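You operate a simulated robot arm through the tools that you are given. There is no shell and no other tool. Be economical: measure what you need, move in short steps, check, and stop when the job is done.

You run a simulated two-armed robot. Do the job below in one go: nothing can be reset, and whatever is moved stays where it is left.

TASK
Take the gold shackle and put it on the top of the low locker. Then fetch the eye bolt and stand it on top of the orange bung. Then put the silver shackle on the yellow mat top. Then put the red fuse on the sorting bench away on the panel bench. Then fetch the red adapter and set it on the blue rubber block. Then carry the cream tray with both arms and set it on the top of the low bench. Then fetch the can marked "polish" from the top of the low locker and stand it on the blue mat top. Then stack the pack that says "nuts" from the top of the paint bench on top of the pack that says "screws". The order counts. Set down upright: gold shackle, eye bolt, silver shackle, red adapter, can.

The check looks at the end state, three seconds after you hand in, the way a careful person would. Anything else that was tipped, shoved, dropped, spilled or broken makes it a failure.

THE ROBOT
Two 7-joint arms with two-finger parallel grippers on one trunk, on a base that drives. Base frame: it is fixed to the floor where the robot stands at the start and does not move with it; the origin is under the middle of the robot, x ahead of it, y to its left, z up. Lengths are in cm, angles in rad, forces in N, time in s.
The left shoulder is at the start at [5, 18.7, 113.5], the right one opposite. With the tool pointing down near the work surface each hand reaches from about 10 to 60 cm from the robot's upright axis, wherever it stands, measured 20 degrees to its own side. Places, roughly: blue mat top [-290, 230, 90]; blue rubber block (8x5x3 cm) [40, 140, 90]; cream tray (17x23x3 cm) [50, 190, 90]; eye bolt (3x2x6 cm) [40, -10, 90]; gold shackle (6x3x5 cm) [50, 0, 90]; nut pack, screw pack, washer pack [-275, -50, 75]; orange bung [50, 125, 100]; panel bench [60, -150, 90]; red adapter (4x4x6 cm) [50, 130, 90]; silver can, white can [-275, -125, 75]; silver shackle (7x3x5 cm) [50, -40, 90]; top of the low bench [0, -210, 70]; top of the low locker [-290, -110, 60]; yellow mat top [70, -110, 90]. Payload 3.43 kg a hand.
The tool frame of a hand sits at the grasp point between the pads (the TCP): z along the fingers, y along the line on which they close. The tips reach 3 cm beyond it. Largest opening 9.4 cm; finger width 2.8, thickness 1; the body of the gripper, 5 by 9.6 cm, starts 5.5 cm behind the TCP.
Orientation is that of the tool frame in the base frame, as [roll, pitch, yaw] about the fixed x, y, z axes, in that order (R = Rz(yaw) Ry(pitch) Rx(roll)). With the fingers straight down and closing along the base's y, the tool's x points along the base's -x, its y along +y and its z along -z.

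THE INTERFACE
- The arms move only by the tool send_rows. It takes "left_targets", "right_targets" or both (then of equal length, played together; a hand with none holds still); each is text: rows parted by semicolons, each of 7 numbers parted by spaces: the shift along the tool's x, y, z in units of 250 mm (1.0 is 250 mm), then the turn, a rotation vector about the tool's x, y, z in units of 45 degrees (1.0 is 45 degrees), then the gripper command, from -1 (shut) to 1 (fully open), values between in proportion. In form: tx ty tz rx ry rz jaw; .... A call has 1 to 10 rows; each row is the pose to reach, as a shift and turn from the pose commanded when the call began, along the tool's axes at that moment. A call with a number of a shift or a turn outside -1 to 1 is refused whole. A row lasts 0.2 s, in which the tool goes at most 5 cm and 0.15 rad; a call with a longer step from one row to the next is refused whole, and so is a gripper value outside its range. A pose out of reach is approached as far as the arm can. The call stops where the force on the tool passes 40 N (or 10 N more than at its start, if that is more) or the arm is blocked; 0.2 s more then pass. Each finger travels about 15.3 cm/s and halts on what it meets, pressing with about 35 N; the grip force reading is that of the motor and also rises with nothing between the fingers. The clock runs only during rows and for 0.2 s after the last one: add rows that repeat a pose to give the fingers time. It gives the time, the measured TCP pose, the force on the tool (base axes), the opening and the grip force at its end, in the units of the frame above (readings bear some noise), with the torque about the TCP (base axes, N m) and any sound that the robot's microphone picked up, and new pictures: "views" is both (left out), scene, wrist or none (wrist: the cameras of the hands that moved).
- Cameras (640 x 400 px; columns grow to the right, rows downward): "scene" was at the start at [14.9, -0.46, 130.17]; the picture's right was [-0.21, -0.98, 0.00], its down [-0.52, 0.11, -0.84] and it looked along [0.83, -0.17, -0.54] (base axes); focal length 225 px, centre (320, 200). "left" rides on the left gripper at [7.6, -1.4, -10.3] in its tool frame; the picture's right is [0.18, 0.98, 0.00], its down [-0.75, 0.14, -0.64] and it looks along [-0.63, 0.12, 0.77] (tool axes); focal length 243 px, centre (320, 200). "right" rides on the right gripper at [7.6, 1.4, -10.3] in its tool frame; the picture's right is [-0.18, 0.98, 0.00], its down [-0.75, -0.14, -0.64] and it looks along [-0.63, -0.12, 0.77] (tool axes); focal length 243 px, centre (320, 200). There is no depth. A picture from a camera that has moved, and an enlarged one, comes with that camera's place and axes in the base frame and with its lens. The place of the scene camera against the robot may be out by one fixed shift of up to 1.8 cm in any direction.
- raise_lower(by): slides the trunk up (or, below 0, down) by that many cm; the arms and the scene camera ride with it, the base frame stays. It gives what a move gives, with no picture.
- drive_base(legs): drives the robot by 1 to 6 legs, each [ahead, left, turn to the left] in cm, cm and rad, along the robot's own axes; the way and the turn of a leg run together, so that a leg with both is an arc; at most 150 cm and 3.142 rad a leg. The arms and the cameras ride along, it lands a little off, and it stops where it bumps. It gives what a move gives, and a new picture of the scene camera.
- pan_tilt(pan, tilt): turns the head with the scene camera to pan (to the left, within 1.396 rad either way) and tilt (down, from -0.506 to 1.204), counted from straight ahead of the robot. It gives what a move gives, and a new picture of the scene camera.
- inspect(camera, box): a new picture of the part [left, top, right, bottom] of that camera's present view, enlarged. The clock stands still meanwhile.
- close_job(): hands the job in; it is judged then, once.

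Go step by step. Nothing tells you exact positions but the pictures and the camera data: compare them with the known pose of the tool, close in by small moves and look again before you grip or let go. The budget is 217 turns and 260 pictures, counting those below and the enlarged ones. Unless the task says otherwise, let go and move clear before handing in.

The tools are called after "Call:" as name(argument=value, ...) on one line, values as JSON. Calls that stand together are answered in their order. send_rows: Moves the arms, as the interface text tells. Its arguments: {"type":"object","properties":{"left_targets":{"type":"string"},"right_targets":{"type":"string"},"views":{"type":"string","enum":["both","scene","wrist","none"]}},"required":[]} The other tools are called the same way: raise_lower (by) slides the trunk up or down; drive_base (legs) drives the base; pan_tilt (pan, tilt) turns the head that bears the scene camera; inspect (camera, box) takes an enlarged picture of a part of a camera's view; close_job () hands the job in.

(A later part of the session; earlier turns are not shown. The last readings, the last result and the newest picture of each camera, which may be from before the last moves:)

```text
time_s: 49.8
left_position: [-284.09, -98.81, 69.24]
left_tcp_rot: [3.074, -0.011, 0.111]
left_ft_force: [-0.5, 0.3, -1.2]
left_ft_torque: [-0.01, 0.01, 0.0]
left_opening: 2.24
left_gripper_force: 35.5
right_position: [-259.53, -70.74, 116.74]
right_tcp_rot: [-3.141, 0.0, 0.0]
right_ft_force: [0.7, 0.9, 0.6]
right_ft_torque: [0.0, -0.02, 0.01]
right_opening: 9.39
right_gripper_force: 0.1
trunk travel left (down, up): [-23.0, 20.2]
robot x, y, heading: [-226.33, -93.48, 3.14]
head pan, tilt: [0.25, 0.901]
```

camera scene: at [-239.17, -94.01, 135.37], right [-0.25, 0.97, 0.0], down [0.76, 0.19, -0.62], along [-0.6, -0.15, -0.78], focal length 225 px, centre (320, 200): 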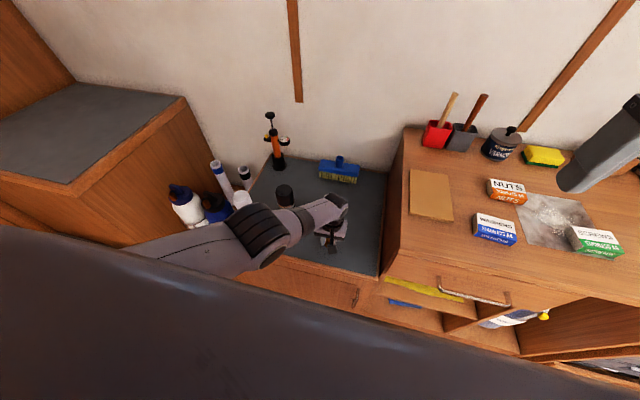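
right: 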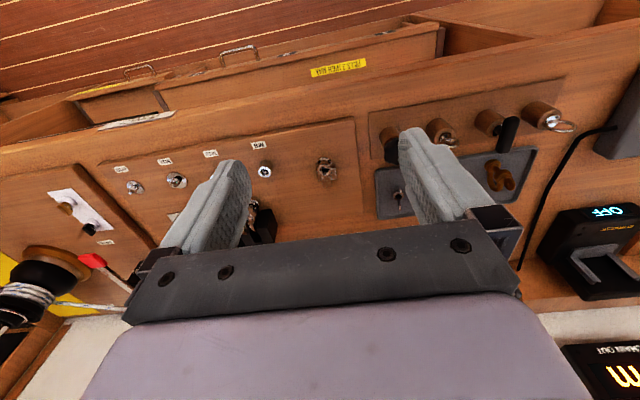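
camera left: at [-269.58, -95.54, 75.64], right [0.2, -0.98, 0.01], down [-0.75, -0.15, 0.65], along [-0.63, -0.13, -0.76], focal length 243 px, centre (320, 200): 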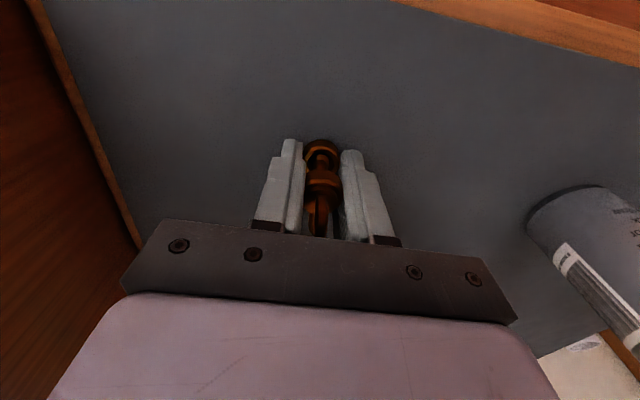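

Call:
send_rows(left_targets="0.11 -0.015 -0.08 0.03 0 0.05 -1; 0.22 -0.03 -0.16 0.06 -0.01 0.1 -1; 0.327 -0.044 -0.16 0.087 -0.014 0.141 -1; 0.327 -0.044 -0.16 0.087 -0.014 0.141 -1", views="both")

```text
time_s: 51.0
left_position: [-284.82, -98.56, 71.08]
left_tcp_rot: [3.087, 0.004, 0.047]
left_ft_force: [-0.6, -0.4, -1.5]
left_ft_torque: [-0.02, -0.01, -0.01]
left_opening: 2.22
left_gripper_force: 35.3
left hand out of reach, approached as far as the arm can: row 1, 2, 3, 4
right_position: [-259.55, -70.81, 116.75]
right_tcp_rot: [3.141, 0.0, 0.0]
right_ft_force: [-1.0, -0.4, -0.4]
right_ft_torque: [0.0, 0.0, 0.0]
right_opening: 9.41
right_gripper_force: 0.1
trunk travel left (down, up): [-23.0, 20.2]
robot x, y, heading: [-226.54, -93.53, 3.136]
head pan, tilt: [0.25, 0.901]
stopped in row 4 (left hand): the arm was blocked; the commanded pose is now the measured one
camera scene: at [-239.16, -94.0, 115.37], right [-0.25, 0.97, 0.0], down [0.76, 0.19, -0.62], along [-0.6, -0.15, -0.78], focal length 225 px, centre (320, 200)
camera left: at [-277.39, -96.19, 81.37], right [0.23, -0.97, 0.05], down [-0.74, -0.14, 0.65], along [-0.63, -0.19, -0.76], focal length 243 px, centre (320, 200)
```

scene: 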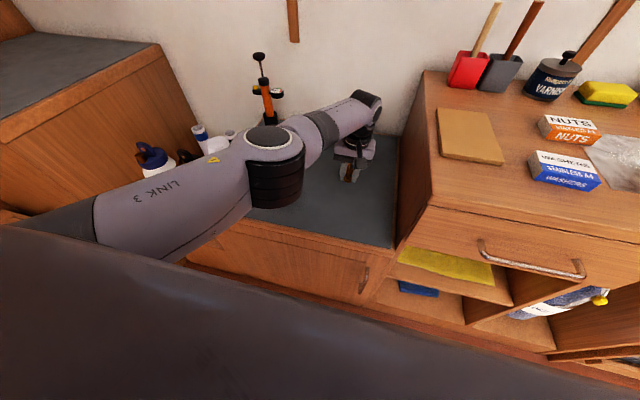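
left: 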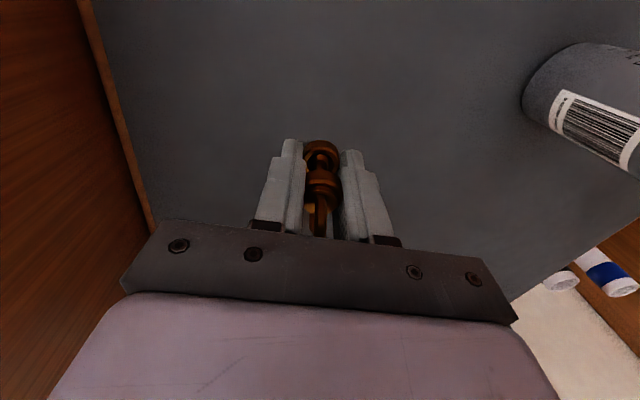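

The left arm is awkward crossing over the cans. I raise the trunk, back off, and re-approach with the robot further right so that the left arm points straight ahead.

Call:
raise_lower(by=20)

Call:
drive_base(legs=[[-30, 0, 0]])

```text
time_s: 53.2
left_position: [-284.9, -98.62, 91.05]
left_tcp_rot: [3.09, 0.003, 0.045]
left_ft_force: [-0.7, 0.2, -0.7]
left_ft_torque: [-0.01, -0.03, -0.01]
left_opening: 2.23
left_gripper_force: 34.9
right_position: [-259.65, -70.82, 136.66]
right_tcp_rot: [3.141, 0.0, -0.002]
right_ft_force: [-0.7, 0.4, -0.2]
right_ft_torque: [0.0, 0.02, -0.02]
right_opening: 9.42
right_gripper_force: 0.0
trunk travel left (down, up): [-43.0, 0.2]
robot x, y, heading: [-226.41, -93.55, 3.144]
head pan, tilt: [0.25, 0.901]
```

```text
time_s: 55.2
left_position: [-255.31, -98.43, 91.12]
left_tcp_rot: [3.088, 0.005, 0.046]
left_ft_force: [0.4, -0.5, -0.7]
left_ft_torque: [0.0, 0.0, 0.02]
left_opening: 2.21
left_gripper_force: 34.8
right_position: [-230.07, -70.82, 136.77]
right_tcp_rot: [-3.141, 0.0, 0.0]
right_ft_force: [0.4, -0.8, 0.3]
right_ft_torque: [0.04, 0.01, -0.02]
right_opening: 9.41
right_gripper_force: 0.1
trunk travel left (down, up): [-43.0, 0.2]
robot x, y, heading: [-197.09, -93.49, -3.142]
head pan, tilt: [0.25, 0.901]
camera scene: at [-209.68, -94.0, 135.38], right [-0.25, 0.97, 0.0], down [0.76, 0.19, -0.62], along [-0.6, -0.15, -0.78], focal length 225 px, centre (320, 200)
```

scene: 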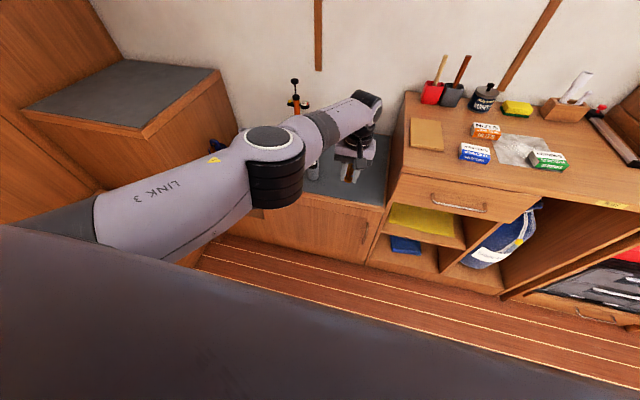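

Call:
send_rows(left_targets="0.12 0.05 -0.06 0.01 0 0.01 -1; 0.24 0.1 -0.13 0.03 0 0.03 -1; 0.36 0.16 -0.2 0.05 0 0.045 -1; 0.48 0.21 -0.26 0.068 0.006 0.058 -1; 0.6 0.27 -0.33 0.068 0.006 0.058 -1; 0.72 0.32 -0.4 0.068 0.006 0.058 -1", views="none")

Call:
pan_tilt(pan=0.2, tilt=0.6)

```text
time_s: 56.6
left_position: [-255.85, -96.88, 97.64]
left_tcp_rot: [3.133, -0.011, 0.036]
left_ft_force: [-0.2, -0.5, -2.1]
left_ft_torque: [-0.02, -0.02, 0.0]
left_opening: 2.21
left_gripper_force: 34.9
left hand out of reach, approached as far as the arm can: row 1, 2, 3, 4, 5, 6
right_position: [-230.25, -70.92, 136.71]
right_tcp_rot: [-3.141, 0.0, 0.0]
right_ft_force: [-1.5, 0.0, 0.2]
right_ft_torque: [-0.01, 0.01, -0.03]
right_opening: 9.41
right_gripper_force: 0.1
trunk travel left (down, up): [-43.0, 0.2]
robot x, y, heading: [-196.94, -93.71, -3.14]
head pan, tilt: [0.25, 0.901]
```

```text
time_s: 57.4
left_position: [-255.88, -96.89, 97.85]
left_tcp_rot: [3.134, -0.008, 0.038]
left_ft_force: [-0.3, 0.7, -1.0]
left_ft_torque: [-0.02, -0.01, 0.0]
left_opening: 2.2
left_gripper_force: 34.6
right_position: [-230.09, -70.85, 136.73]
right_tcp_rot: [-3.141, -0.001, 0.0]
right_ft_force: [-0.3, -0.3, 0.4]
right_ft_torque: [-0.02, 0.0, -0.02]
right_opening: 9.42
right_gripper_force: 0.1
trunk travel left (down, up): [-43.0, 0.2]
robot x, y, heading: [-197.14, -93.46, -3.147]
head pan, tilt: [0.201, 0.6]
camera scene: at [-211.08, -93.9, 137.85], right [-0.2, 0.98, 0.0], down [0.55, 0.11, -0.82], along [-0.81, -0.16, -0.57], focal length 225 px, centre (320, 200)
```

scene: 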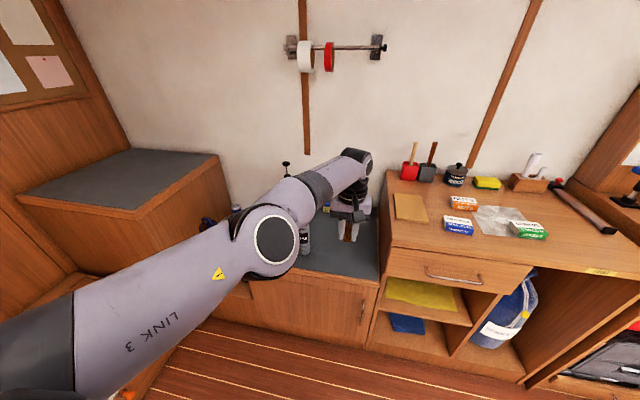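

The solver is creeping out of an awkward posture. I keep moving the hand back and up in small steps.

Call:
send_rows(left_targets="0 0.1 -0.1 0 0 0 -1; 0 0.2 -0.2 0 0 0 -1; 0 0.3 -0.3 0 0 0 -1; 0 0.4 -0.4 0 0 0 -1; 0 0.4 -0.5 0 0 0 -1; 0 0.4 -0.6 0 0 0 -1; 0 0.4 -0.6 0 0 0 -1; 0 0.4 -0.6 0 0 0 -1", views="scene")

```text
time_s: 59.2
left_position: [-255.06, -96.75, 112.71]
left_tcp_rot: [-3.138, -0.015, 0.04]
left_ft_force: [1.0, -0.4, -1.3]
left_ft_torque: [-0.05, 0.01, -0.01]
left_opening: 2.21
left_gripper_force: 35.0
left hand out of reach, approached as far as the arm can: row 1, 2, 3, 4, 5, 6, 7, 8
right_position: [-230.15, -70.78, 136.76]
right_tcp_rot: [3.141, 0.0, -0.001]
right_ft_force: [0.1, 0.3, 0.3]
right_ft_torque: [-0.02, -0.01, -0.02]
right_opening: 9.42
right_gripper_force: 0.1
trunk travel left (down, up): [-43.0, 0.2]
robot x, y, heading: [-197.12, -93.62, -3.142]
head pan, tilt: [0.201, 0.6]
camera scene: at [-211.07, -93.9, 137.85], right [-0.2, 0.98, 0.0], down [0.55, 0.11, -0.83], along [-0.81, -0.16, -0.56], focal length 225 px, centre (320, 200)
```

scene: 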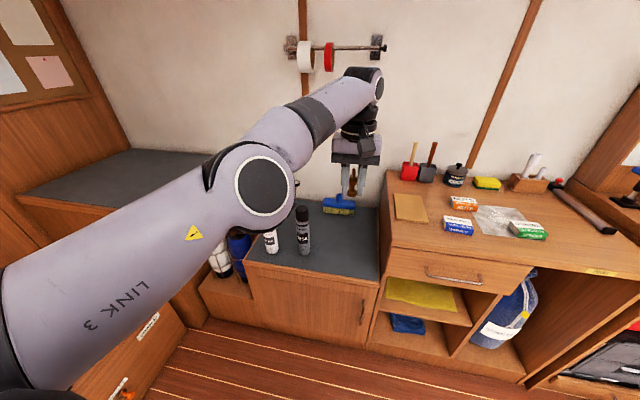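

Call:
send_rows(left_targets="0 0 0 0 0 0.15 -1; 0 0 0 0 0 0.3 -1; 0 0 0 0 0 0.4 -1", views="none")

Call:
send_rows(left_targets="0.1 0 0 0 0 0 -1; 0.2 0 0 0 0 0 -1; 0.3 0 0 0 0 0 -1; 0.4 0 0 0 0 0 -1", views="none")

```text
time_s: 60.0
left_position: [-254.43, -94.78, 113.67]
left_tcp_rot: [-3.14, 0.002, -0.316]
left_ft_force: [0.3, 0.1, -1.8]
left_ft_torque: [-0.01, 0.0, -0.04]
left_opening: 2.23
left_gripper_force: 34.8
left hand out of reach, approached as far as the arm can: row 3
right_position: [-230.06, -70.8, 136.71]
right_tcp_rot: [-3.141, -0.002, -0.001]
right_ft_force: [0.3, 0.1, 0.6]
right_ft_torque: [0.01, 0.04, -0.02]
right_opening: 9.38
right_gripper_force: 0.1
trunk travel left (down, up): [-43.0, 0.2]
robot x, y, heading: [-197.0, -93.27, -3.139]
head pan, tilt: [0.201, 0.6]
```

```text
time_s: 61.0
left_position: [-245.02, -98.04, 113.62]
left_tcp_rot: [-3.14, -0.001, -0.312]
left_ft_force: [0.4, 0.3, -1.5]
left_ft_torque: [0.03, -0.02, 0.0]
left_opening: 2.21
left_gripper_force: 35.2
right_position: [-230.26, -70.88, 136.8]
right_tcp_rot: [3.141, 0.0, 0.001]
right_ft_force: [0.5, -0.3, 0.4]
right_ft_torque: [-0.01, -0.02, -0.01]
right_opening: 9.37
right_gripper_force: 0.0
trunk travel left (down, up): [-43.0, 0.2]
robot x, y, heading: [-196.82, -93.59, -3.145]
head pan, tilt: [0.201, 0.6]
```

Call:
send_rows(left_targets="0.13 0.06 0 0 0 0 -1; 0.26 0.13 0 0 0 0 -1; 0.38 0.2 0 0 0 0 -1; 0.5 0.26 0 0 0 -0.1 -1; 0.5 0.26 0 0 0 -0.25 -1; 0.5 0.26 0 0 0 -0.4 -1", views="scene")

```text
time_s: 62.4
left_position: [-235.2, -107.99, 113.46]
left_tcp_rot: [-3.141, -0.001, 0.001]
left_ft_force: [-0.6, -0.3, -1.9]
left_ft_torque: [0.03, -0.01, -0.01]
left_opening: 2.24
left_gripper_force: 35.3
right_position: [-230.12, -70.86, 136.73]
right_tcp_rot: [-3.141, -0.001, -0.001]
right_ft_force: [0.7, 0.4, 0.4]
right_ft_torque: [0.02, -0.01, 0.01]
right_opening: 9.38
right_gripper_force: 0.0
trunk travel left (down, up): [-43.0, 0.2]
robot x, y, heading: [-196.85, -93.46, -3.14]
head pan, tilt: [0.201, 0.6]
camera scene: at [-211.07, -93.93, 137.85], right [-0.2, 0.98, 0.0], down [0.55, 0.11, -0.83], along [-0.81, -0.16, -0.56], focal length 225 px, centre (320, 200)
```

scene: 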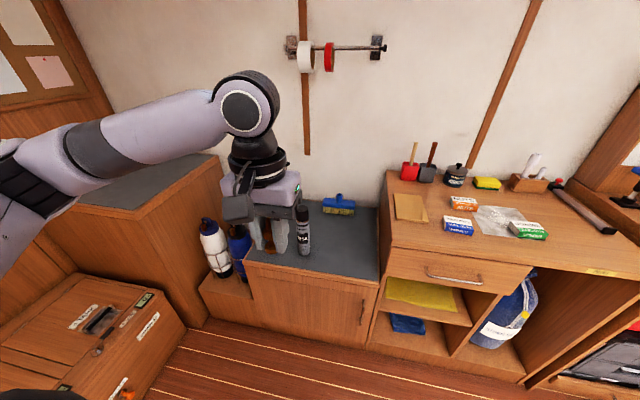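

The arm is back in a normal posture. I lower the trunk and re-approach with the hand lined up at y ≈ -97.

Call:
raise_lower(by=-22)

Call:
drive_base(legs=[[0, -11, 0], [32, 0, 0]])

```text
time_s: 64.7
left_position: [-235.37, -108.04, 91.48]
left_tcp_rot: [-3.138, 0.0, 0.0]
left_ft_force: [-0.9, 0.1, -1.6]
left_ft_torque: [0.0, 0.01, -0.01]
left_opening: 2.22
left_gripper_force: 35.0
right_position: [-230.06, -70.92, 114.8]
right_tcp_rot: [-3.14, 0.001, -0.001]
right_ft_force: [0.6, 0.3, 0.1]
right_ft_torque: [0.04, -0.01, -0.04]
right_opening: 9.42
right_gripper_force: 0.0
trunk travel left (down, up): [-21.0, 22.2]
robot x, y, heading: [-196.66, -93.32, -3.14]
head pan, tilt: [0.201, 0.6]
```

```text
time_s: 67.7
left_position: [-267.09, -96.83, 91.45]
left_tcp_rot: [-3.141, -0.002, -0.002]
left_ft_force: [0.2, 0.3, -1.6]
left_ft_torque: [-0.04, -0.01, 0.0]
left_opening: 2.24
left_gripper_force: 35.1
right_position: [-261.98, -59.7, 114.63]
right_tcp_rot: [3.141, 0.001, -0.001]
right_ft_force: [0.0, 0.4, 0.3]
right_ft_torque: [0.0, 0.02, 0.0]
right_opening: 9.41
right_gripper_force: 0.0
trunk travel left (down, up): [-21.0, 22.2]
robot x, y, heading: [-228.89, -82.63, 3.142]
head pan, tilt: [0.201, 0.6]
camera scene: at [-242.96, -82.81, 115.85], right [-0.2, 0.98, 0.0], down [0.55, 0.11, -0.82], along [-0.81, -0.16, -0.57], focal length 225 px, centre (320, 200)
```

scene: 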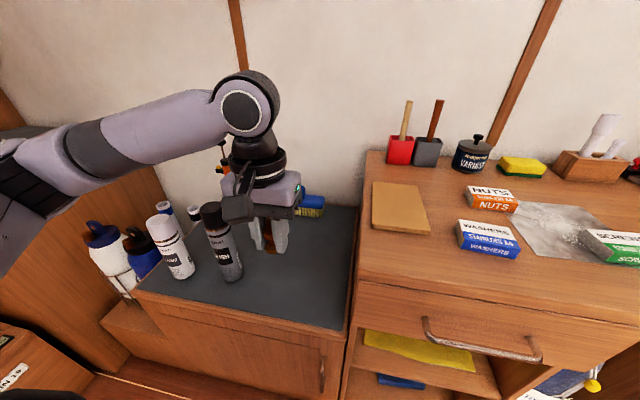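

Call:
send_rows(left_targets="-0.15 0 0.08 0 0 0 -1; -0.3 0 0.18 0 0 0 -1; -0.43 0 0.3 0 0 0 -1; -0.43 0 0.46 0 0 0 -1; -0.43 0 0.62 0 0 0 -1; -0.43 0 0.78 0 0 0 -1; -0.43 0 0.92 0 0 0 -1; -0.43 0 1.0 0 0 0 -1", views="scene")

```text
time_s: 69.5
left_position: [-277.76, -96.69, 66.33]
left_tcp_rot: [-3.141, -0.002, 0.0]
left_ft_force: [0.4, 0.4, -2.0]
left_ft_torque: [-0.04, -0.04, -0.03]
left_opening: 2.22
left_gripper_force: 35.0
right_position: [-262.04, -59.64, 114.71]
right_tcp_rot: [-3.14, 0.0, -0.001]
right_ft_force: [0.4, 0.1, -0.1]
right_ft_torque: [0.01, 0.01, 0.0]
right_opening: 9.38
right_gripper_force: 0.0
trunk travel left (down, up): [-21.0, 22.2]
robot x, y, heading: [-228.98, -82.48, 3.142]
head pan, tilt: [0.201, 0.6]
camera scene: at [-242.94, -82.81, 115.85], right [-0.2, 0.98, 0.0], down [0.55, 0.11, -0.82], along [-0.81, -0.16, -0.57], focal length 225 px, centre (320, 200)
```

scene: 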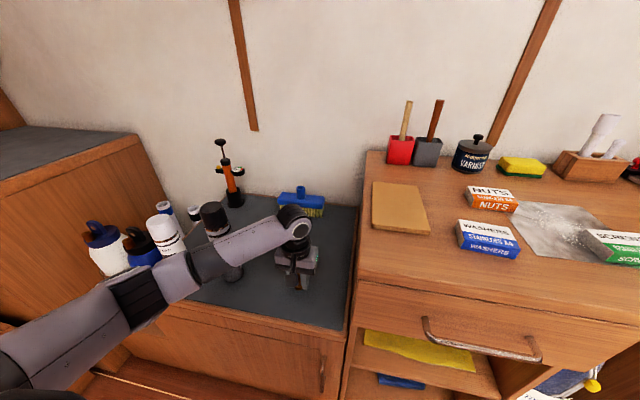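

Good, no drift. Now I lower in small steps until it touches.

Call:
send_rows(left_targets="0 0 0.02 0 0 0 -1; 0 0 0.03 0 0 0 -1; 0 0 0.035 0 0 0 -1; 0 0 0.04 0 0 0 -1; 0 0 0.045 0 0 0 -1; 0 0 0.05 0 0 0 -1", views="wrist")

```text
time_s: 70.9
left_position: [-277.79, -96.75, 65.52]
left_tcp_rot: [-3.139, 0.002, -0.001]
left_ft_force: [7.4, -5.0, 19.6]
left_ft_torque: [-0.17, 0.07, 0.06]
left_opening: 2.22
left_gripper_force: 35.1
right_position: [-261.83, -59.66, 114.82]
right_tcp_rot: [3.141, 0.001, -0.002]
right_ft_force: [0.4, 0.2, 0.3]
right_ft_torque: [-0.02, 0.04, 0.02]
right_opening: 9.39
right_gripper_force: 0.0
trunk travel left (down, up): [-21.0, 22.2]
robot x, y, heading: [-228.9, -82.92, 3.144]
head pan, tilt: [0.201, 0.6]
camera left: at [-270.2, -95.3, 75.83], right [0.18, -0.98, 0.0], down [-0.75, -0.14, 0.64], along [-0.63, -0.12, -0.77], focal length 243 px, centre (320, 200)
```

left: 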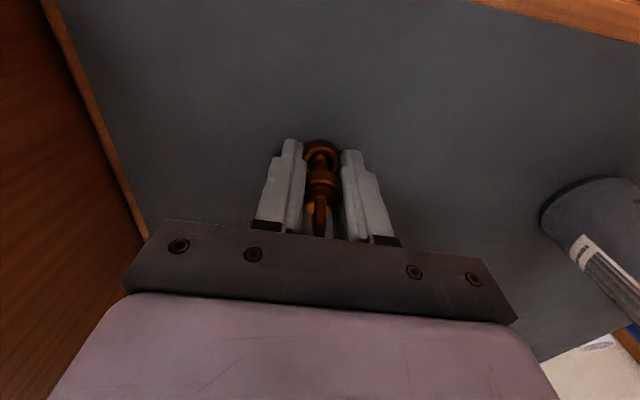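

It rests on the top. I ease the pressure, open, and lift away.

Call:
send_rows(left_targets="0 0 -0.012 0 0 0 -1; 0 0 -0.012 0 0 0 -0.4; 0 0 -0.012 0 0 0 0; 0 0 -0.012 0 0 0 0.1; 0 0 -0.1 0 0 0 0.1; 0 0 -0.25 0 0 0 0.1; 0 0 -0.42 0 0 0 0.1", views="wrist")

Call:
inspect(camera="scene", box=[180, 180, 380, 320])

```text
time_s: 72.5
left_position: [-277.72, -96.97, 75.9]
left_tcp_rot: [-3.141, -0.001, -0.003]
left_ft_force: [0.1, 0.7, 0.3]
left_ft_torque: [0.01, -0.01, 0.03]
left_opening: 5.18
left_gripper_force: 0.1
right_position: [-261.96, -59.63, 114.66]
right_tcp_rot: [3.141, -0.001, -0.002]
right_ft_force: [-0.1, -0.2, 0.0]
right_ft_torque: [0.01, 0.0, 0.0]
right_opening: 9.38
right_gripper_force: 0.1
trunk travel left (down, up): [-21.0, 22.2]
robot x, y, heading: [-228.86, -82.51, 3.136]
head pan, tilt: [0.201, 0.6]
camera left: at [-270.24, -95.41, 86.3], right [0.18, -0.98, 0.0], down [-0.76, -0.14, 0.64], along [-0.63, -0.12, -0.77], focal length 243 px, centre (320, 200)
```

left: 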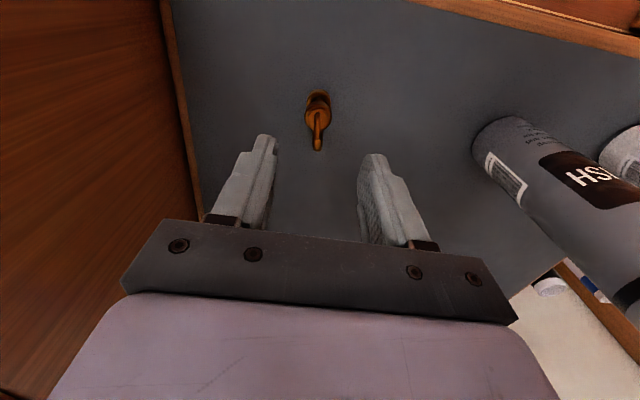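

```text
2.86 times, centred on (280, 250) of scene
camera zoom: at [-242.92, -82.8, 115.85], right [-0.2, 0.98, 0.0], down [0.55, 0.11, -0.83], along [-0.81, -0.16, -0.56], focal length 643 px, centre (434, 57)
```

zoom: 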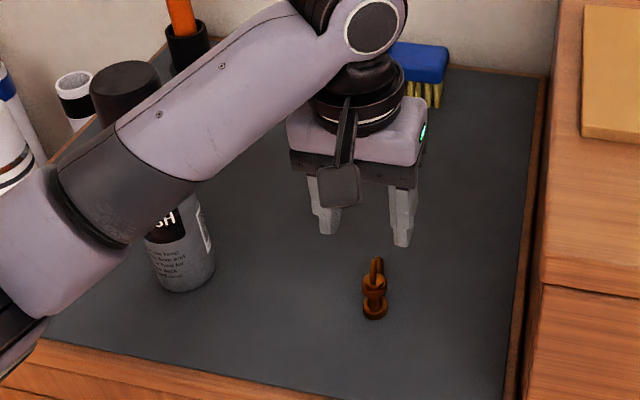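

The gold shackle stands on the locker top. I retract the left hand, back away, raise the trunk and go back to the first bench for the eye bolt.

Call:
send_rows(left_targets="0 0 -0.18 0 0 0 0.1; 0 0 -0.36 0 0 0 0.1; 0 0 -0.54 0 0 0 0.1; 0 0 -0.72 0 0 0 0.1; 0.12 0 -0.84 0 0 0 0.1; 0.28 0 -0.92 0 0 0 0.1; 0.45 0 -0.96 0 0 0 0.1", views="none")

Call:
drive_base(legs=[[-70, 0, 0], [0, 0, 3.14], [100, 0, 0], [0, 92, 0]])

Call:
raise_lower(by=21)

```text
time_s: 74.1
left_position: [-266.43, -96.84, 99.85]
left_tcp_rot: [-3.141, -0.004, -0.001]
left_ft_force: [0.6, -0.5, 0.3]
left_ft_torque: [0.01, 0.0, 0.06]
left_opening: 5.16
left_gripper_force: 0.0
right_position: [-261.98, -59.59, 114.71]
right_tcp_rot: [3.14, -0.001, -0.002]
right_ft_force: [-0.1, 0.3, 0.5]
right_ft_torque: [0.01, 0.0, -0.01]
right_opening: 9.39
right_gripper_force: 0.0
trunk travel left (down, up): [-21.0, 22.2]
robot x, y, heading: [-228.34, -82.43, 3.14]
head pan, tilt: [0.201, 0.6]
```

```text
time_s: 94.5
left_position: [-22.88, 26.84, 99.86]
left_tcp_rot: [3.141, -0.001, -3.128]
left_ft_force: [0.0, 0.1, -0.2]
left_ft_torque: [-0.01, -0.02, 0.03]
left_opening: 5.16
left_gripper_force: 0.1
right_position: [-26.8, -10.54, 114.64]
right_tcp_rot: [-3.141, -0.001, -3.128]
right_ft_force: [-0.2, 0.7, 0.4]
right_ft_torque: [-0.03, -0.03, -0.02]
right_opening: 9.38
right_gripper_force: 0.1
trunk travel left (down, up): [-21.0, 22.2]
robot x, y, heading: [-60.49, 11.49, 0.013]
head pan, tilt: [0.201, 0.6]
camera scene: at [-45.55, 15.12, 115.85], right [0.21, -0.98, 0.0], down [-0.55, -0.12, -0.83], along [0.81, 0.18, -0.56], focal length 225 px, centre (320, 200)
```

scene: 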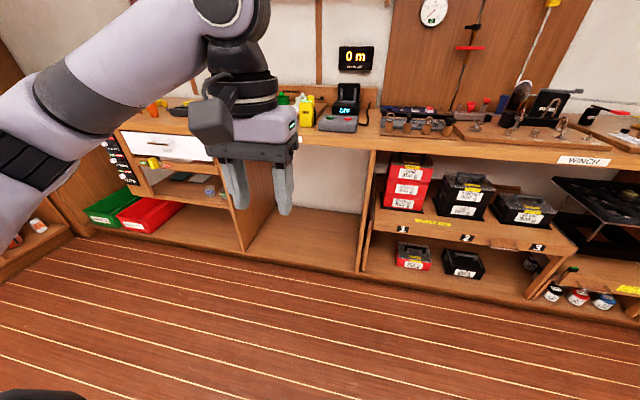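

```text
time_s: 96.8
left_position: [-22.92, 26.71, 120.89]
left_tcp_rot: [-3.141, -0.001, -3.127]
left_ft_force: [0.0, 0.4, 0.3]
left_ft_torque: [0.04, 0.0, -0.04]
left_opening: 5.17
left_gripper_force: 0.0
right_position: [-26.75, -10.55, 135.72]
right_tcp_rot: [-3.141, 0.0, -3.127]
right_ft_force: [-0.2, 0.1, 0.1]
right_ft_torque: [0.01, 0.02, 0.01]
right_opening: 9.41
right_gripper_force: 0.0
trunk travel left (down, up): [-42.0, 1.2]
robot x, y, heading: [-60.27, 11.82, 0.013]
head pan, tilt: [0.201, 0.6]
```

I drive up to the bench with the right hand lined up with the eye bolt post.

Call:
raise_lower(by=-7)

Call:
drive_base(legs=[[61, 0, -0.013]])

Call:
send_rows(right_targets="0 0 0.2 0 0 0 0.3; 0 0 0.4 0 0 0 0.3; 0 0 0.6 0 0 0 0.3; 0 0 0.72 0 0 0 0.3", views="both")

```text
time_s: 97.9
left_position: [-22.94, 26.65, 113.85]
left_tcp_rot: [3.141, -0.001, -3.127]
left_ft_force: [-1.5, 0.3, 0.7]
left_ft_torque: [-0.01, 0.02, -0.03]
left_opening: 5.16
left_gripper_force: 0.1
right_position: [-26.76, -10.48, 128.74]
right_tcp_rot: [-3.141, 0.0, -3.126]
right_ft_force: [-0.4, 0.9, 0.4]
right_ft_torque: [0.03, 0.01, 0.02]
right_opening: 9.41
right_gripper_force: 0.1
trunk travel left (down, up): [-35.0, 8.2]
robot x, y, heading: [-60.31, 11.82, 0.016]
head pan, tilt: [0.201, 0.6]
```

```text
time_s: 101.3
left_position: [38.62, 26.79, 113.87]
left_tcp_rot: [3.141, -0.001, -3.137]
left_ft_force: [0.2, -0.7, 0.0]
left_ft_torque: [0.01, 0.02, 0.01]
left_opening: 5.16
left_gripper_force: 0.1
right_position: [34.5, -10.21, 128.68]
right_tcp_rot: [-3.141, -0.001, -3.135]
right_ft_force: [-0.1, 0.0, -0.3]
right_ft_torque: [0.04, 0.03, 0.01]
right_opening: 9.38
right_gripper_force: 0.2
trunk travel left (down, up): [-35.0, 8.2]
robot x, y, heading: [1.27, 12.2, 0.009]
head pan, tilt: [0.201, 0.6]
camera scene: at [15.89, 15.58, 129.85], right [0.2, -0.98, 0.0], down [-0.55, -0.12, -0.82], along [0.81, 0.17, -0.57], focal length 225 px, centre (320, 200)
```

scene: 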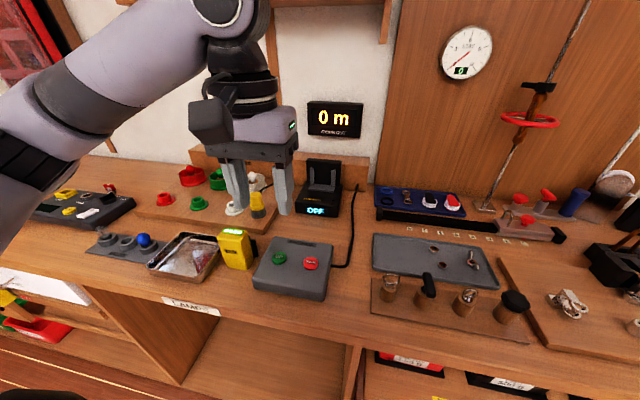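

```text
time_s: 102.3
left_position: [38.61, 26.76, 113.79]
left_tcp_rot: [3.141, -0.001, -3.137]
left_ft_force: [-0.9, -0.5, 0.3]
left_ft_torque: [-0.01, 0.0, -0.01]
left_opening: 5.17
left_gripper_force: 0.0
right_position: [34.45, -10.35, 110.89]
right_tcp_rot: [3.14, 0.001, -3.139]
right_ft_force: [0.2, 0.7, 0.0]
right_ft_torque: [-0.03, 0.01, -0.04]
right_opening: 6.08
right_gripper_force: 0.0
trunk travel left (down, up): [-35.0, 8.2]
robot x, y, heading: [1.2, 12.0, 0.007]
head pan, tilt: [0.201, 0.6]
camera scene: at [15.86, 15.57, 129.86], right [0.2, -0.98, 0.0], down [-0.55, -0.12, -0.83], along [0.81, 0.17, -0.56], focal length 225 px, centre (320, 200)
camera right: at [26.99, -8.91, 121.14], right [0.18, 0.98, 0.0], down [0.75, -0.14, 0.64], along [0.63, -0.11, -0.77], focal length 243 px, centre (320, 200)
```

scene: 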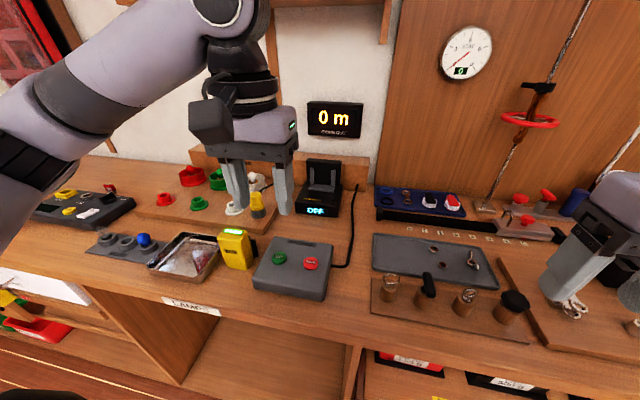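
right: 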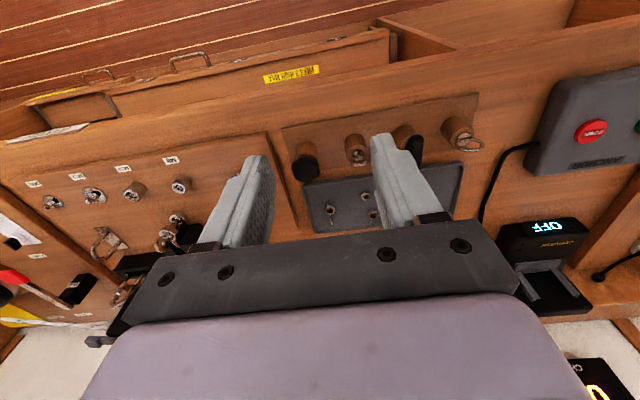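

Call:
send_rows(right_targets="-0.13 0.05 0.12 0 0 0 0; -0.26 0.1 0.24 0 0 0 0; -0.38 0.16 0.36 0 0 0 0; -0.38 0.16 0.36 0 0 0 0", views="wrist")

Call:
inspect(camera="scene", box=[360, 230, 560, 350])

```text
time_s: 103.3
left_position: [38.6, 26.86, 113.8]
left_tcp_rot: [-3.142, -0.002, -3.135]
left_ft_force: [0.6, -0.1, -0.5]
left_ft_torque: [0.0, 0.04, 0.02]
left_opening: 5.15
left_gripper_force: 0.1
right_position: [43.64, -6.31, 101.76]
right_tcp_rot: [3.142, -0.001, -3.138]
right_ft_force: [-0.5, -0.9, 0.4]
right_ft_torque: [-0.02, -0.01, -0.01]
right_opening: 4.71
right_gripper_force: 0.0
trunk travel left (down, up): [-35.0, 8.2]
robot x, y, heading: [1.14, 12.25, 0.01]
head pan, tilt: [0.201, 0.6]
camera right: at [36.24, -4.92, 112.04], right [0.18, 0.98, 0.0], down [0.75, -0.14, 0.64], along [0.63, -0.11, -0.77], focal length 243 px, centre (320, 200)
```

right: 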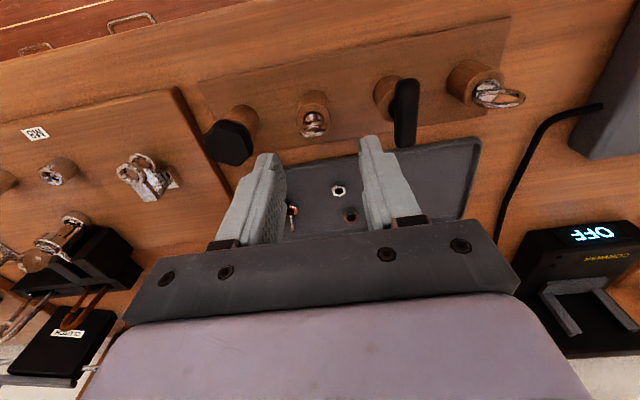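

```text
3.20 times, centred on (460, 290) of scene
camera zoom: at [15.84, 15.57, 129.86], right [0.2, -0.98, 0.0], down [-0.55, -0.12, -0.83], along [0.81, 0.17, -0.56], focal length 720 px, centre (-128, -88)
```

zoom: 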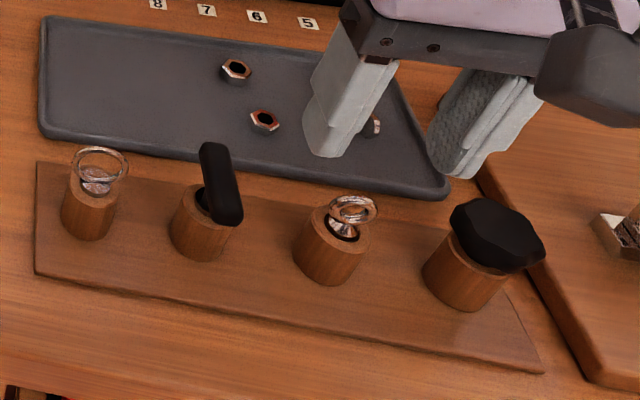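

Call:
inspect(camera="right", box=[270, 70, 370, 170])

Call:
inspect(camera="scene", box=[440, 275, 500, 325])

```text
4.00 times, centred on (320, 120) of right
camera zoom: at [36.24, -4.92, 112.04], right [0.18, 0.98, 0.0], down [0.75, -0.14, 0.64], along [0.63, -0.11, -0.77], focal length 970 px, centre (320, 520)
```

zoom: 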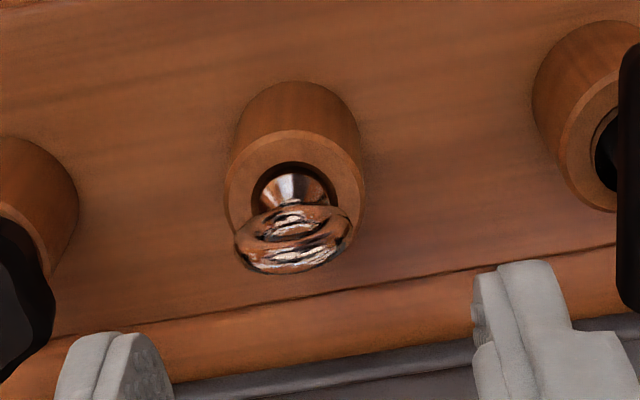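

```text
8.00 times, centred on (470, 300) of scene
camera zoom: at [15.84, 15.57, 129.86], right [0.2, -0.98, 0.0], down [-0.55, -0.12, -0.83], along [0.81, 0.17, -0.56], focal length 1801 px, centre (-880, -600)
```

zoom: 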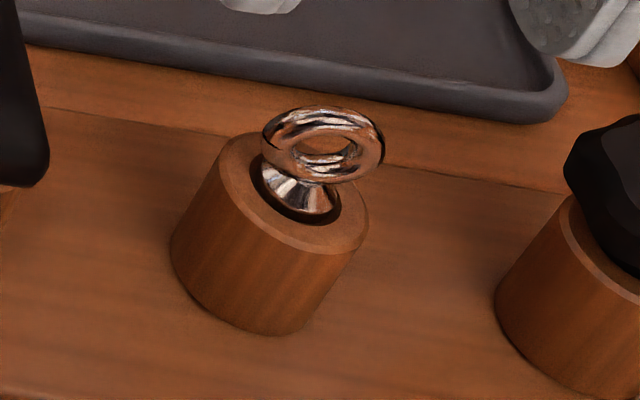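

The eye's ring plane runs nearly along y, so I turn the right hand by about 77° to grip the ring across its thickness.

Call:
send_rows(right_targets="0 0 0 0 0 0.19 0; -0.01 -0.01 0 0 0 0.38 0; -0.02 -0.02 0 0 0 0.57 0; -0.026 -0.024 0 0 0 0.76 0; -0.026 -0.024 0 0 0 0.95 0", views="none")

Call:
send_rows(right_targets="0 0 0 0 0 0.19 0; 0 0 0 0 0 0.38 0; 0 0 0 0 0 0.57 0; 0 0 0 0 0 0.76 0; 0 0 0 0 0 0.76 0", views="both")

```text
time_s: 104.5
left_position: [38.75, 26.86, 113.74]
left_tcp_rot: [-3.141, -0.002, -3.137]
left_ft_force: [-0.2, 0.2, -0.2]
left_ft_torque: [-0.04, -0.03, 0.01]
left_opening: 5.18
left_gripper_force: 0.0
right_position: [44.51, -6.81, 101.8]
right_tcp_rot: [3.141, -0.001, 2.398]
right_ft_force: [-0.6, 0.2, 0.1]
right_ft_torque: [0.0, -0.01, 0.03]
right_opening: 4.69
right_gripper_force: 0.1
trunk travel left (down, up): [-35.0, 8.2]
robot x, y, heading: [0.89, 12.35, 0.008]
head pan, tilt: [0.201, 0.6]
```

```text
time_s: 105.7
left_position: [38.64, 26.8, 113.78]
left_tcp_rot: [-3.141, -0.001, -3.136]
left_ft_force: [-0.8, -0.9, 0.0]
left_ft_torque: [0.03, 0.02, -0.01]
left_opening: 5.16
left_gripper_force: 0.1
right_position: [44.52, -6.72, 101.84]
right_tcp_rot: [3.139, -0.001, 1.802]
right_ft_force: [0.0, 0.1, 0.6]
right_ft_torque: [0.01, 0.01, 0.01]
right_opening: 4.71
right_gripper_force: 0.0
trunk travel left (down, up): [-35.0, 8.2]
robot x, y, heading: [1.08, 12.07, 0.001]
head pan, tilt: [0.201, 0.6]
camera scene: at [15.86, 15.58, 129.85], right [0.2, -0.98, 0.0], down [-0.55, -0.12, -0.83], along [0.81, 0.17, -0.56], focal length 225 px, centre (320, 200)
camera right: at [44.37, 1.01, 112.01], right [1.0, 0.05, 0.0], down [0.03, -0.77, 0.64], along [0.03, -0.64, -0.77], focal length 243 px, centre (320, 200)
```

scene: 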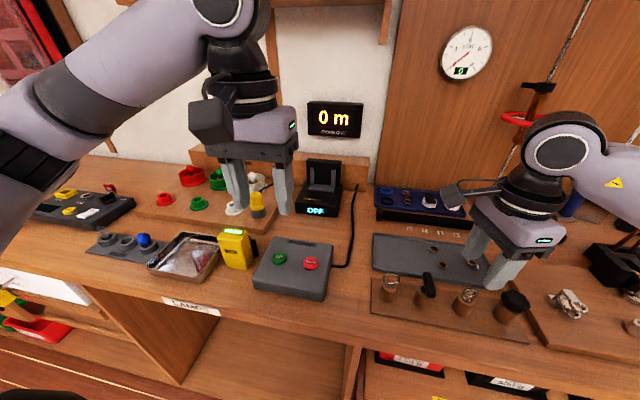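
right: 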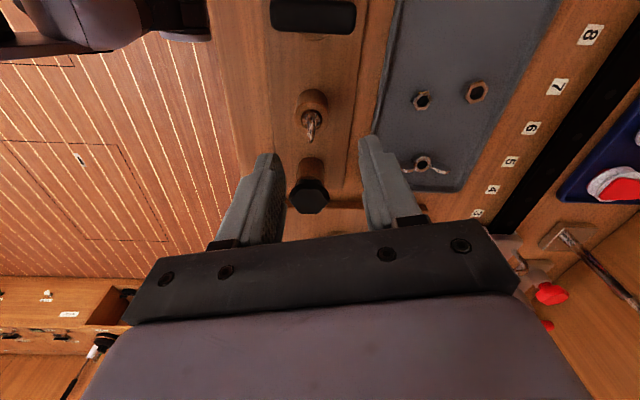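

The ring centre is near (44.2, -6.9, 91.8). I descend to just above it and check.

Call:
send_rows(right_targets="-0.005 -0.013 0.15 0 0 0 0; -0.005 -0.013 0.28 0 0 0 0; -0.005 -0.013 0.28 0 0 0 0", views="wrist")

Call:
inspect(camera="scene", box=[440, 240, 540, 320])

```text
time_s: 106.5
left_position: [38.63, 26.95, 113.82]
left_tcp_rot: [-3.141, -0.001, -3.137]
left_ft_force: [-1.4, 0.1, -0.2]
left_ft_torque: [-0.02, 0.02, 0.02]
left_opening: 5.17
left_gripper_force: 0.1
right_position: [44.31, -6.96, 94.89]
right_tcp_rot: [3.141, 0.001, 1.803]
right_ft_force: [0.4, 0.9, 0.5]
right_ft_torque: [-0.01, -0.01, 0.04]
right_opening: 4.71
right_gripper_force: 0.1
trunk travel left (down, up): [-35.0, 8.2]
robot x, y, heading: [1.06, 12.72, 0.007]
head pan, tilt: [0.201, 0.6]
camera right: at [44.1, 0.91, 105.15], right [1.0, 0.05, 0.0], down [0.04, -0.77, 0.64], along [0.03, -0.64, -0.77], focal length 243 px, centre (320, 200)
```

right: 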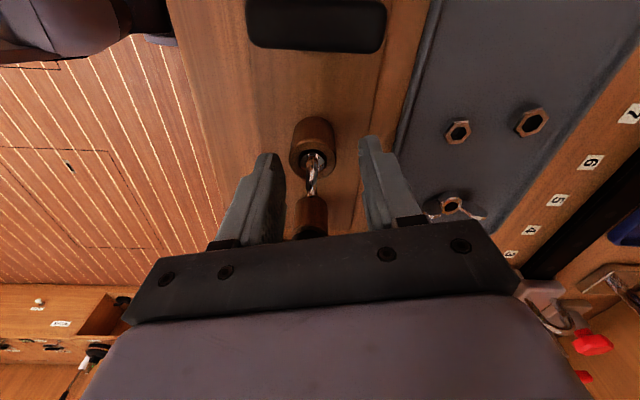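

```text
5.00 times, centred on (490, 280) of scene
camera zoom: at [15.85, 15.58, 129.86], right [0.2, -0.98, 0.0], down [-0.55, -0.12, -0.83], along [0.81, 0.17, -0.56], focal length 1125 px, centre (-530, -200)
```

zoom: 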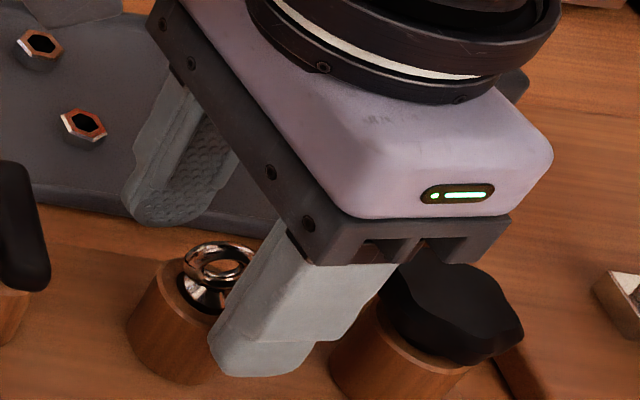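

Call:
inspect(camera="right", box=[260, 100, 370, 250])

```text
2.67 times, centred on (315, 175) of right
camera zoom: at [44.1, 0.91, 105.15], right [1.0, 0.05, 0.0], down [0.04, -0.77, 0.64], along [0.03, -0.64, -0.77], focal length 647 px, centre (333, 267)
```

zoom: 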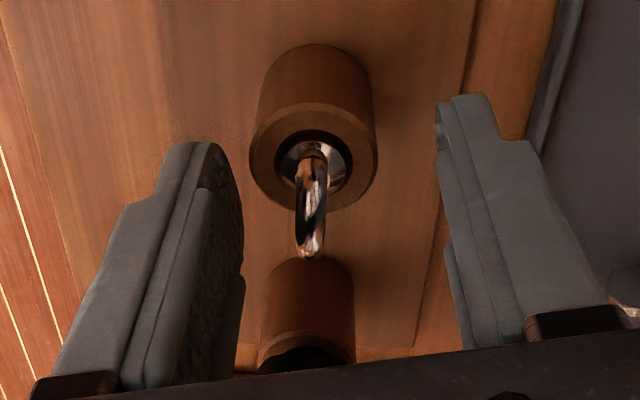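

Refined: ring centre ≈ (44.0, -7.3, 93.1), post top ≈ 90.9. I make the small correction, close and check.

Call:
send_rows(right_targets="-0.01 -0.015 0 0 0 0 0; -0.01 -0.015 0.022 0 0 0 0; -0.01 -0.015 0.022 0 0 0 -0.5; -0.01 -0.015 0.022 0 0 0 -1; -0.01 -0.015 0.022 0 0 0 -1; -0.01 -0.015 0.022 0 0 0 -1", views="wrist")

```text
time_s: 107.9
left_position: [38.64, 26.83, 113.88]
left_tcp_rot: [3.14, -0.002, -3.138]
left_ft_force: [0.2, 0.7, 1.0]
left_ft_torque: [-0.02, -0.01, 0.04]
left_opening: 5.15
left_gripper_force: 0.0
right_position: [44.01, -7.26, 94.29]
right_tcp_rot: [-3.141, -0.001, 1.804]
right_ft_force: [-6.0, -1.4, 1.2]
right_ft_torque: [0.2, 0.22, 0.54]
right_opening: 2.92
right_gripper_force: 45.1
trunk travel left (down, up): [-35.0, 8.2]
robot x, y, heading: [1.33, 12.54, 0.004]
head pan, tilt: [0.201, 0.6]
camera right: at [43.72, 0.53, 104.53], right [1.0, 0.05, 0.0], down [0.04, -0.77, 0.64], along [0.03, -0.64, -0.77], focal length 243 px, centre (320, 200)
```

right: 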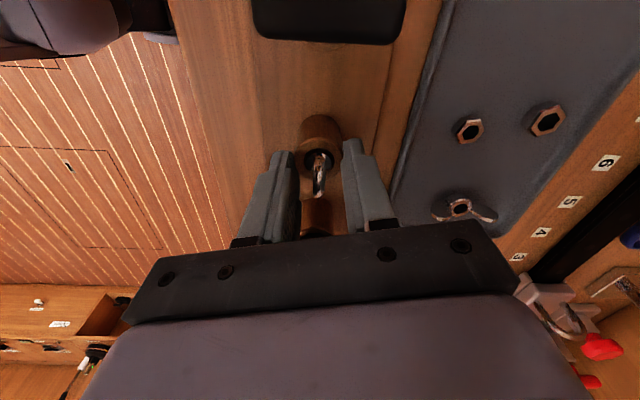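

The tips met the post (2.9 cm). I open, raise 1 cm, and close again.

Call:
send_rows(right_targets="0 0 0 0 0 0 0; 0 0 -0.04 0 0 0 0; 0 0 -0.045 0 0 0 0; 0 0 -0.045 0 0 0 -0.5; 0 0 -0.045 0 0 0 -1; 0 0 -0.045 0 0 0 -1; 0 0 -0.045 0 0 0 -1", views="wrist")

Call:
inspect(camera="scene", box=[420, 240, 540, 340])

```text
time_s: 109.5
left_position: [38.6, 26.93, 113.81]
left_tcp_rot: [3.14, -0.002, -3.138]
left_ft_force: [-0.2, 1.0, -0.3]
left_ft_torque: [0.05, -0.02, 0.02]
left_opening: 5.16
left_gripper_force: 0.0
right_position: [43.9, -7.14, 95.3]
right_tcp_rot: [-3.141, 0.001, 1.803]
right_ft_force: [-1.1, -1.1, 0.8]
right_ft_torque: [0.01, 0.01, 0.02]
right_opening: 1.03
right_gripper_force: 35.2
trunk travel left (down, up): [-35.0, 8.2]
robot x, y, heading: [0.77, 12.4, 0.0]
head pan, tilt: [0.201, 0.6]
camera right: at [43.77, 0.56, 105.63], right [1.0, 0.05, 0.0], down [0.04, -0.77, 0.64], along [0.03, -0.64, -0.77], focal length 243 px, centre (320, 200)
```

right: 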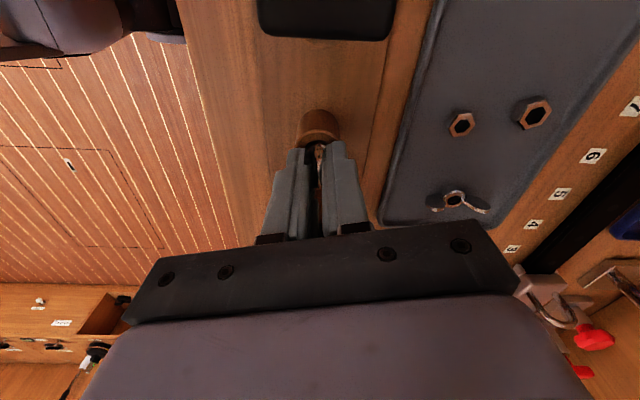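

```text
4.00 times, centred on (480, 290) of scene
camera zoom: at [15.83, 15.58, 129.86], right [0.2, -0.98, 0.0], down [-0.55, -0.12, -0.83], along [0.81, 0.17, -0.56], focal length 900 px, centre (-320, -160)
```

zoom: 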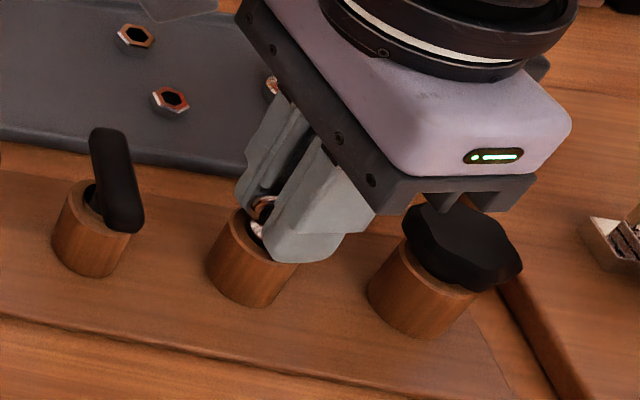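

Gripped at 1.03 cm on the ring. I lift straight up and look.

Call:
send_rows(right_targets="0 0 -0.08 0 0 0 -1; 0 0 -0.2 0 0 0 -1; 0 0 -0.36 0 0 0 -1; 0 0 -0.52 0 0 0 -1", views="wrist")

Call:
inspect(camera="scene", box=[420, 190, 560, 320])

```text
time_s: 110.5
left_position: [38.65, 26.88, 113.85]
left_tcp_rot: [-3.14, -0.002, -3.137]
left_ft_force: [0.4, -0.6, 0.1]
left_ft_torque: [0.05, -0.03, 0.04]
left_opening: 5.18
left_gripper_force: 0.0
right_position: [43.82, -7.42, 108.07]
right_tcp_rot: [-3.141, 0.001, 1.804]
right_ft_force: [-0.4, 0.3, 0.0]
right_ft_torque: [0.02, 0.0, 0.01]
right_opening: 1.0
right_gripper_force: 35.2
trunk travel left (down, up): [-35.0, 8.2]
robot x, y, heading: [1.08, 12.33, 0.007]
head pan, tilt: [0.201, 0.6]
camera right: at [43.57, 0.36, 118.42], right [1.0, 0.05, 0.0], down [0.04, -0.77, 0.64], along [0.03, -0.64, -0.77], focal length 243 px, centre (320, 200)
```

right: 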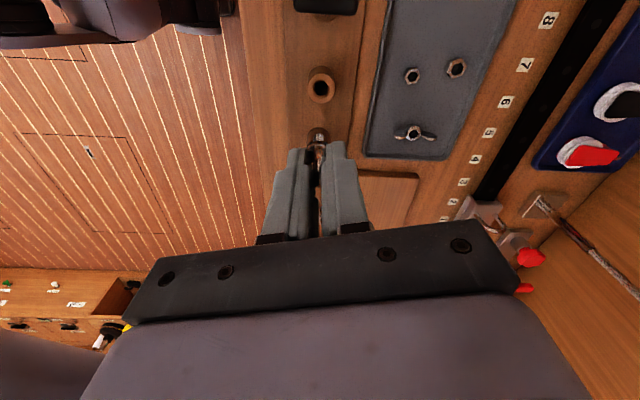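

```text
3.08 times, centred on (490, 255) of scene
camera zoom: at [15.82, 15.6, 129.85], right [0.2, -0.98, 0.0], down [-0.55, -0.12, -0.83], along [0.81, 0.17, -0.56], focal length 693 px, centre (-203, 31)
```

zoom: 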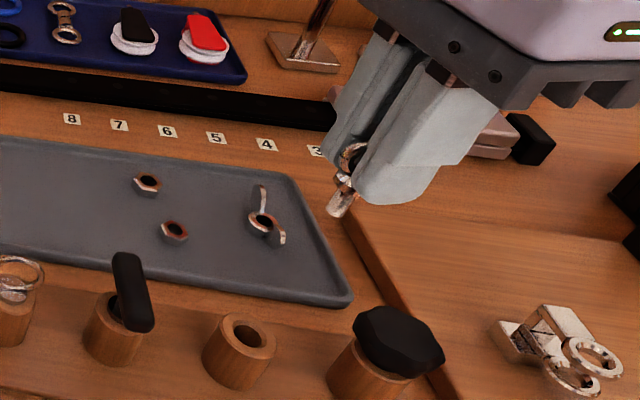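

The eye bolt is out. I retract the hand, then drive left along the bench toward the orange bung.

Call:
send_rows(right_targets="0.03 -0.13 -0.08 0 0 0 -1; 0.06 -0.26 -0.16 0 0 0 -1; 0.09 -0.39 -0.2 0 0 0 -1; 0 -0.5 -0.2 0 0 0 -1; -0.1 -0.55 -0.2 0 0 0 -1", views="none")

Call:
drive_base(legs=[[-25, 0, 0], [0, 110, -0.005]])

```text
time_s: 111.7
left_position: [38.56, 26.79, 113.9]
left_tcp_rot: [3.141, -0.002, -3.136]
left_ft_force: [-0.6, -0.4, -0.2]
left_ft_torque: [0.02, 0.01, -0.01]
left_opening: 5.18
left_gripper_force: 0.1
right_position: [30.97, -12.94, 113.19]
right_tcp_rot: [3.141, -0.001, 1.804]
right_ft_force: [-0.2, -0.4, -0.6]
right_ft_torque: [0.02, -0.02, -0.02]
right_opening: 1.0
right_gripper_force: 35.1
trunk travel left (down, up): [-35.0, 8.2]
robot x, y, heading: [0.67, 12.0, 0.006]
head pan, tilt: [0.201, 0.6]
```

```text
time_s: 118.7
left_position: [15.63, 132.16, 113.74]
left_tcp_rot: [-3.141, -0.001, 3.109]
left_ft_force: [0.1, 0.4, 0.6]
left_ft_torque: [0.0, -0.02, 0.03]
left_opening: 5.18
left_gripper_force: 0.1
right_position: [6.15, 92.64, 113.33]
right_tcp_rot: [-3.141, 0.0, 1.765]
right_ft_force: [0.0, 0.4, 0.6]
right_ft_torque: [0.0, 0.0, 0.0]
right_opening: 0.88
right_gripper_force: 35.0
trunk travel left (down, up): [-35.0, 8.2]
robot x, y, heading: [-23.07, 119.16, -0.035]
head pan, tilt: [0.201, 0.6]
camera scene: at [-7.77, 121.72, 129.85], right [0.17, -0.99, 0.0], down [-0.56, -0.09, -0.83], along [0.81, 0.14, -0.56], focal length 225 px, centre (320, 200)
```

scene: 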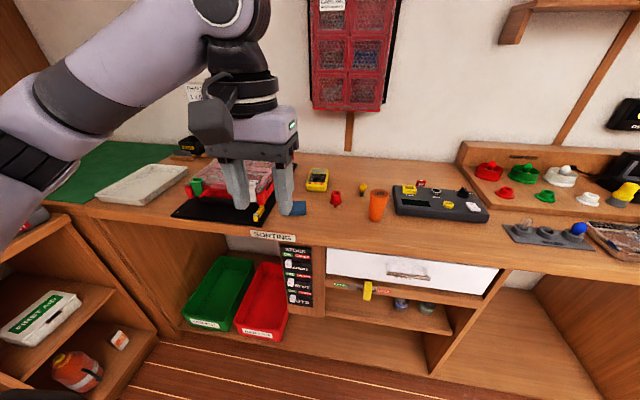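

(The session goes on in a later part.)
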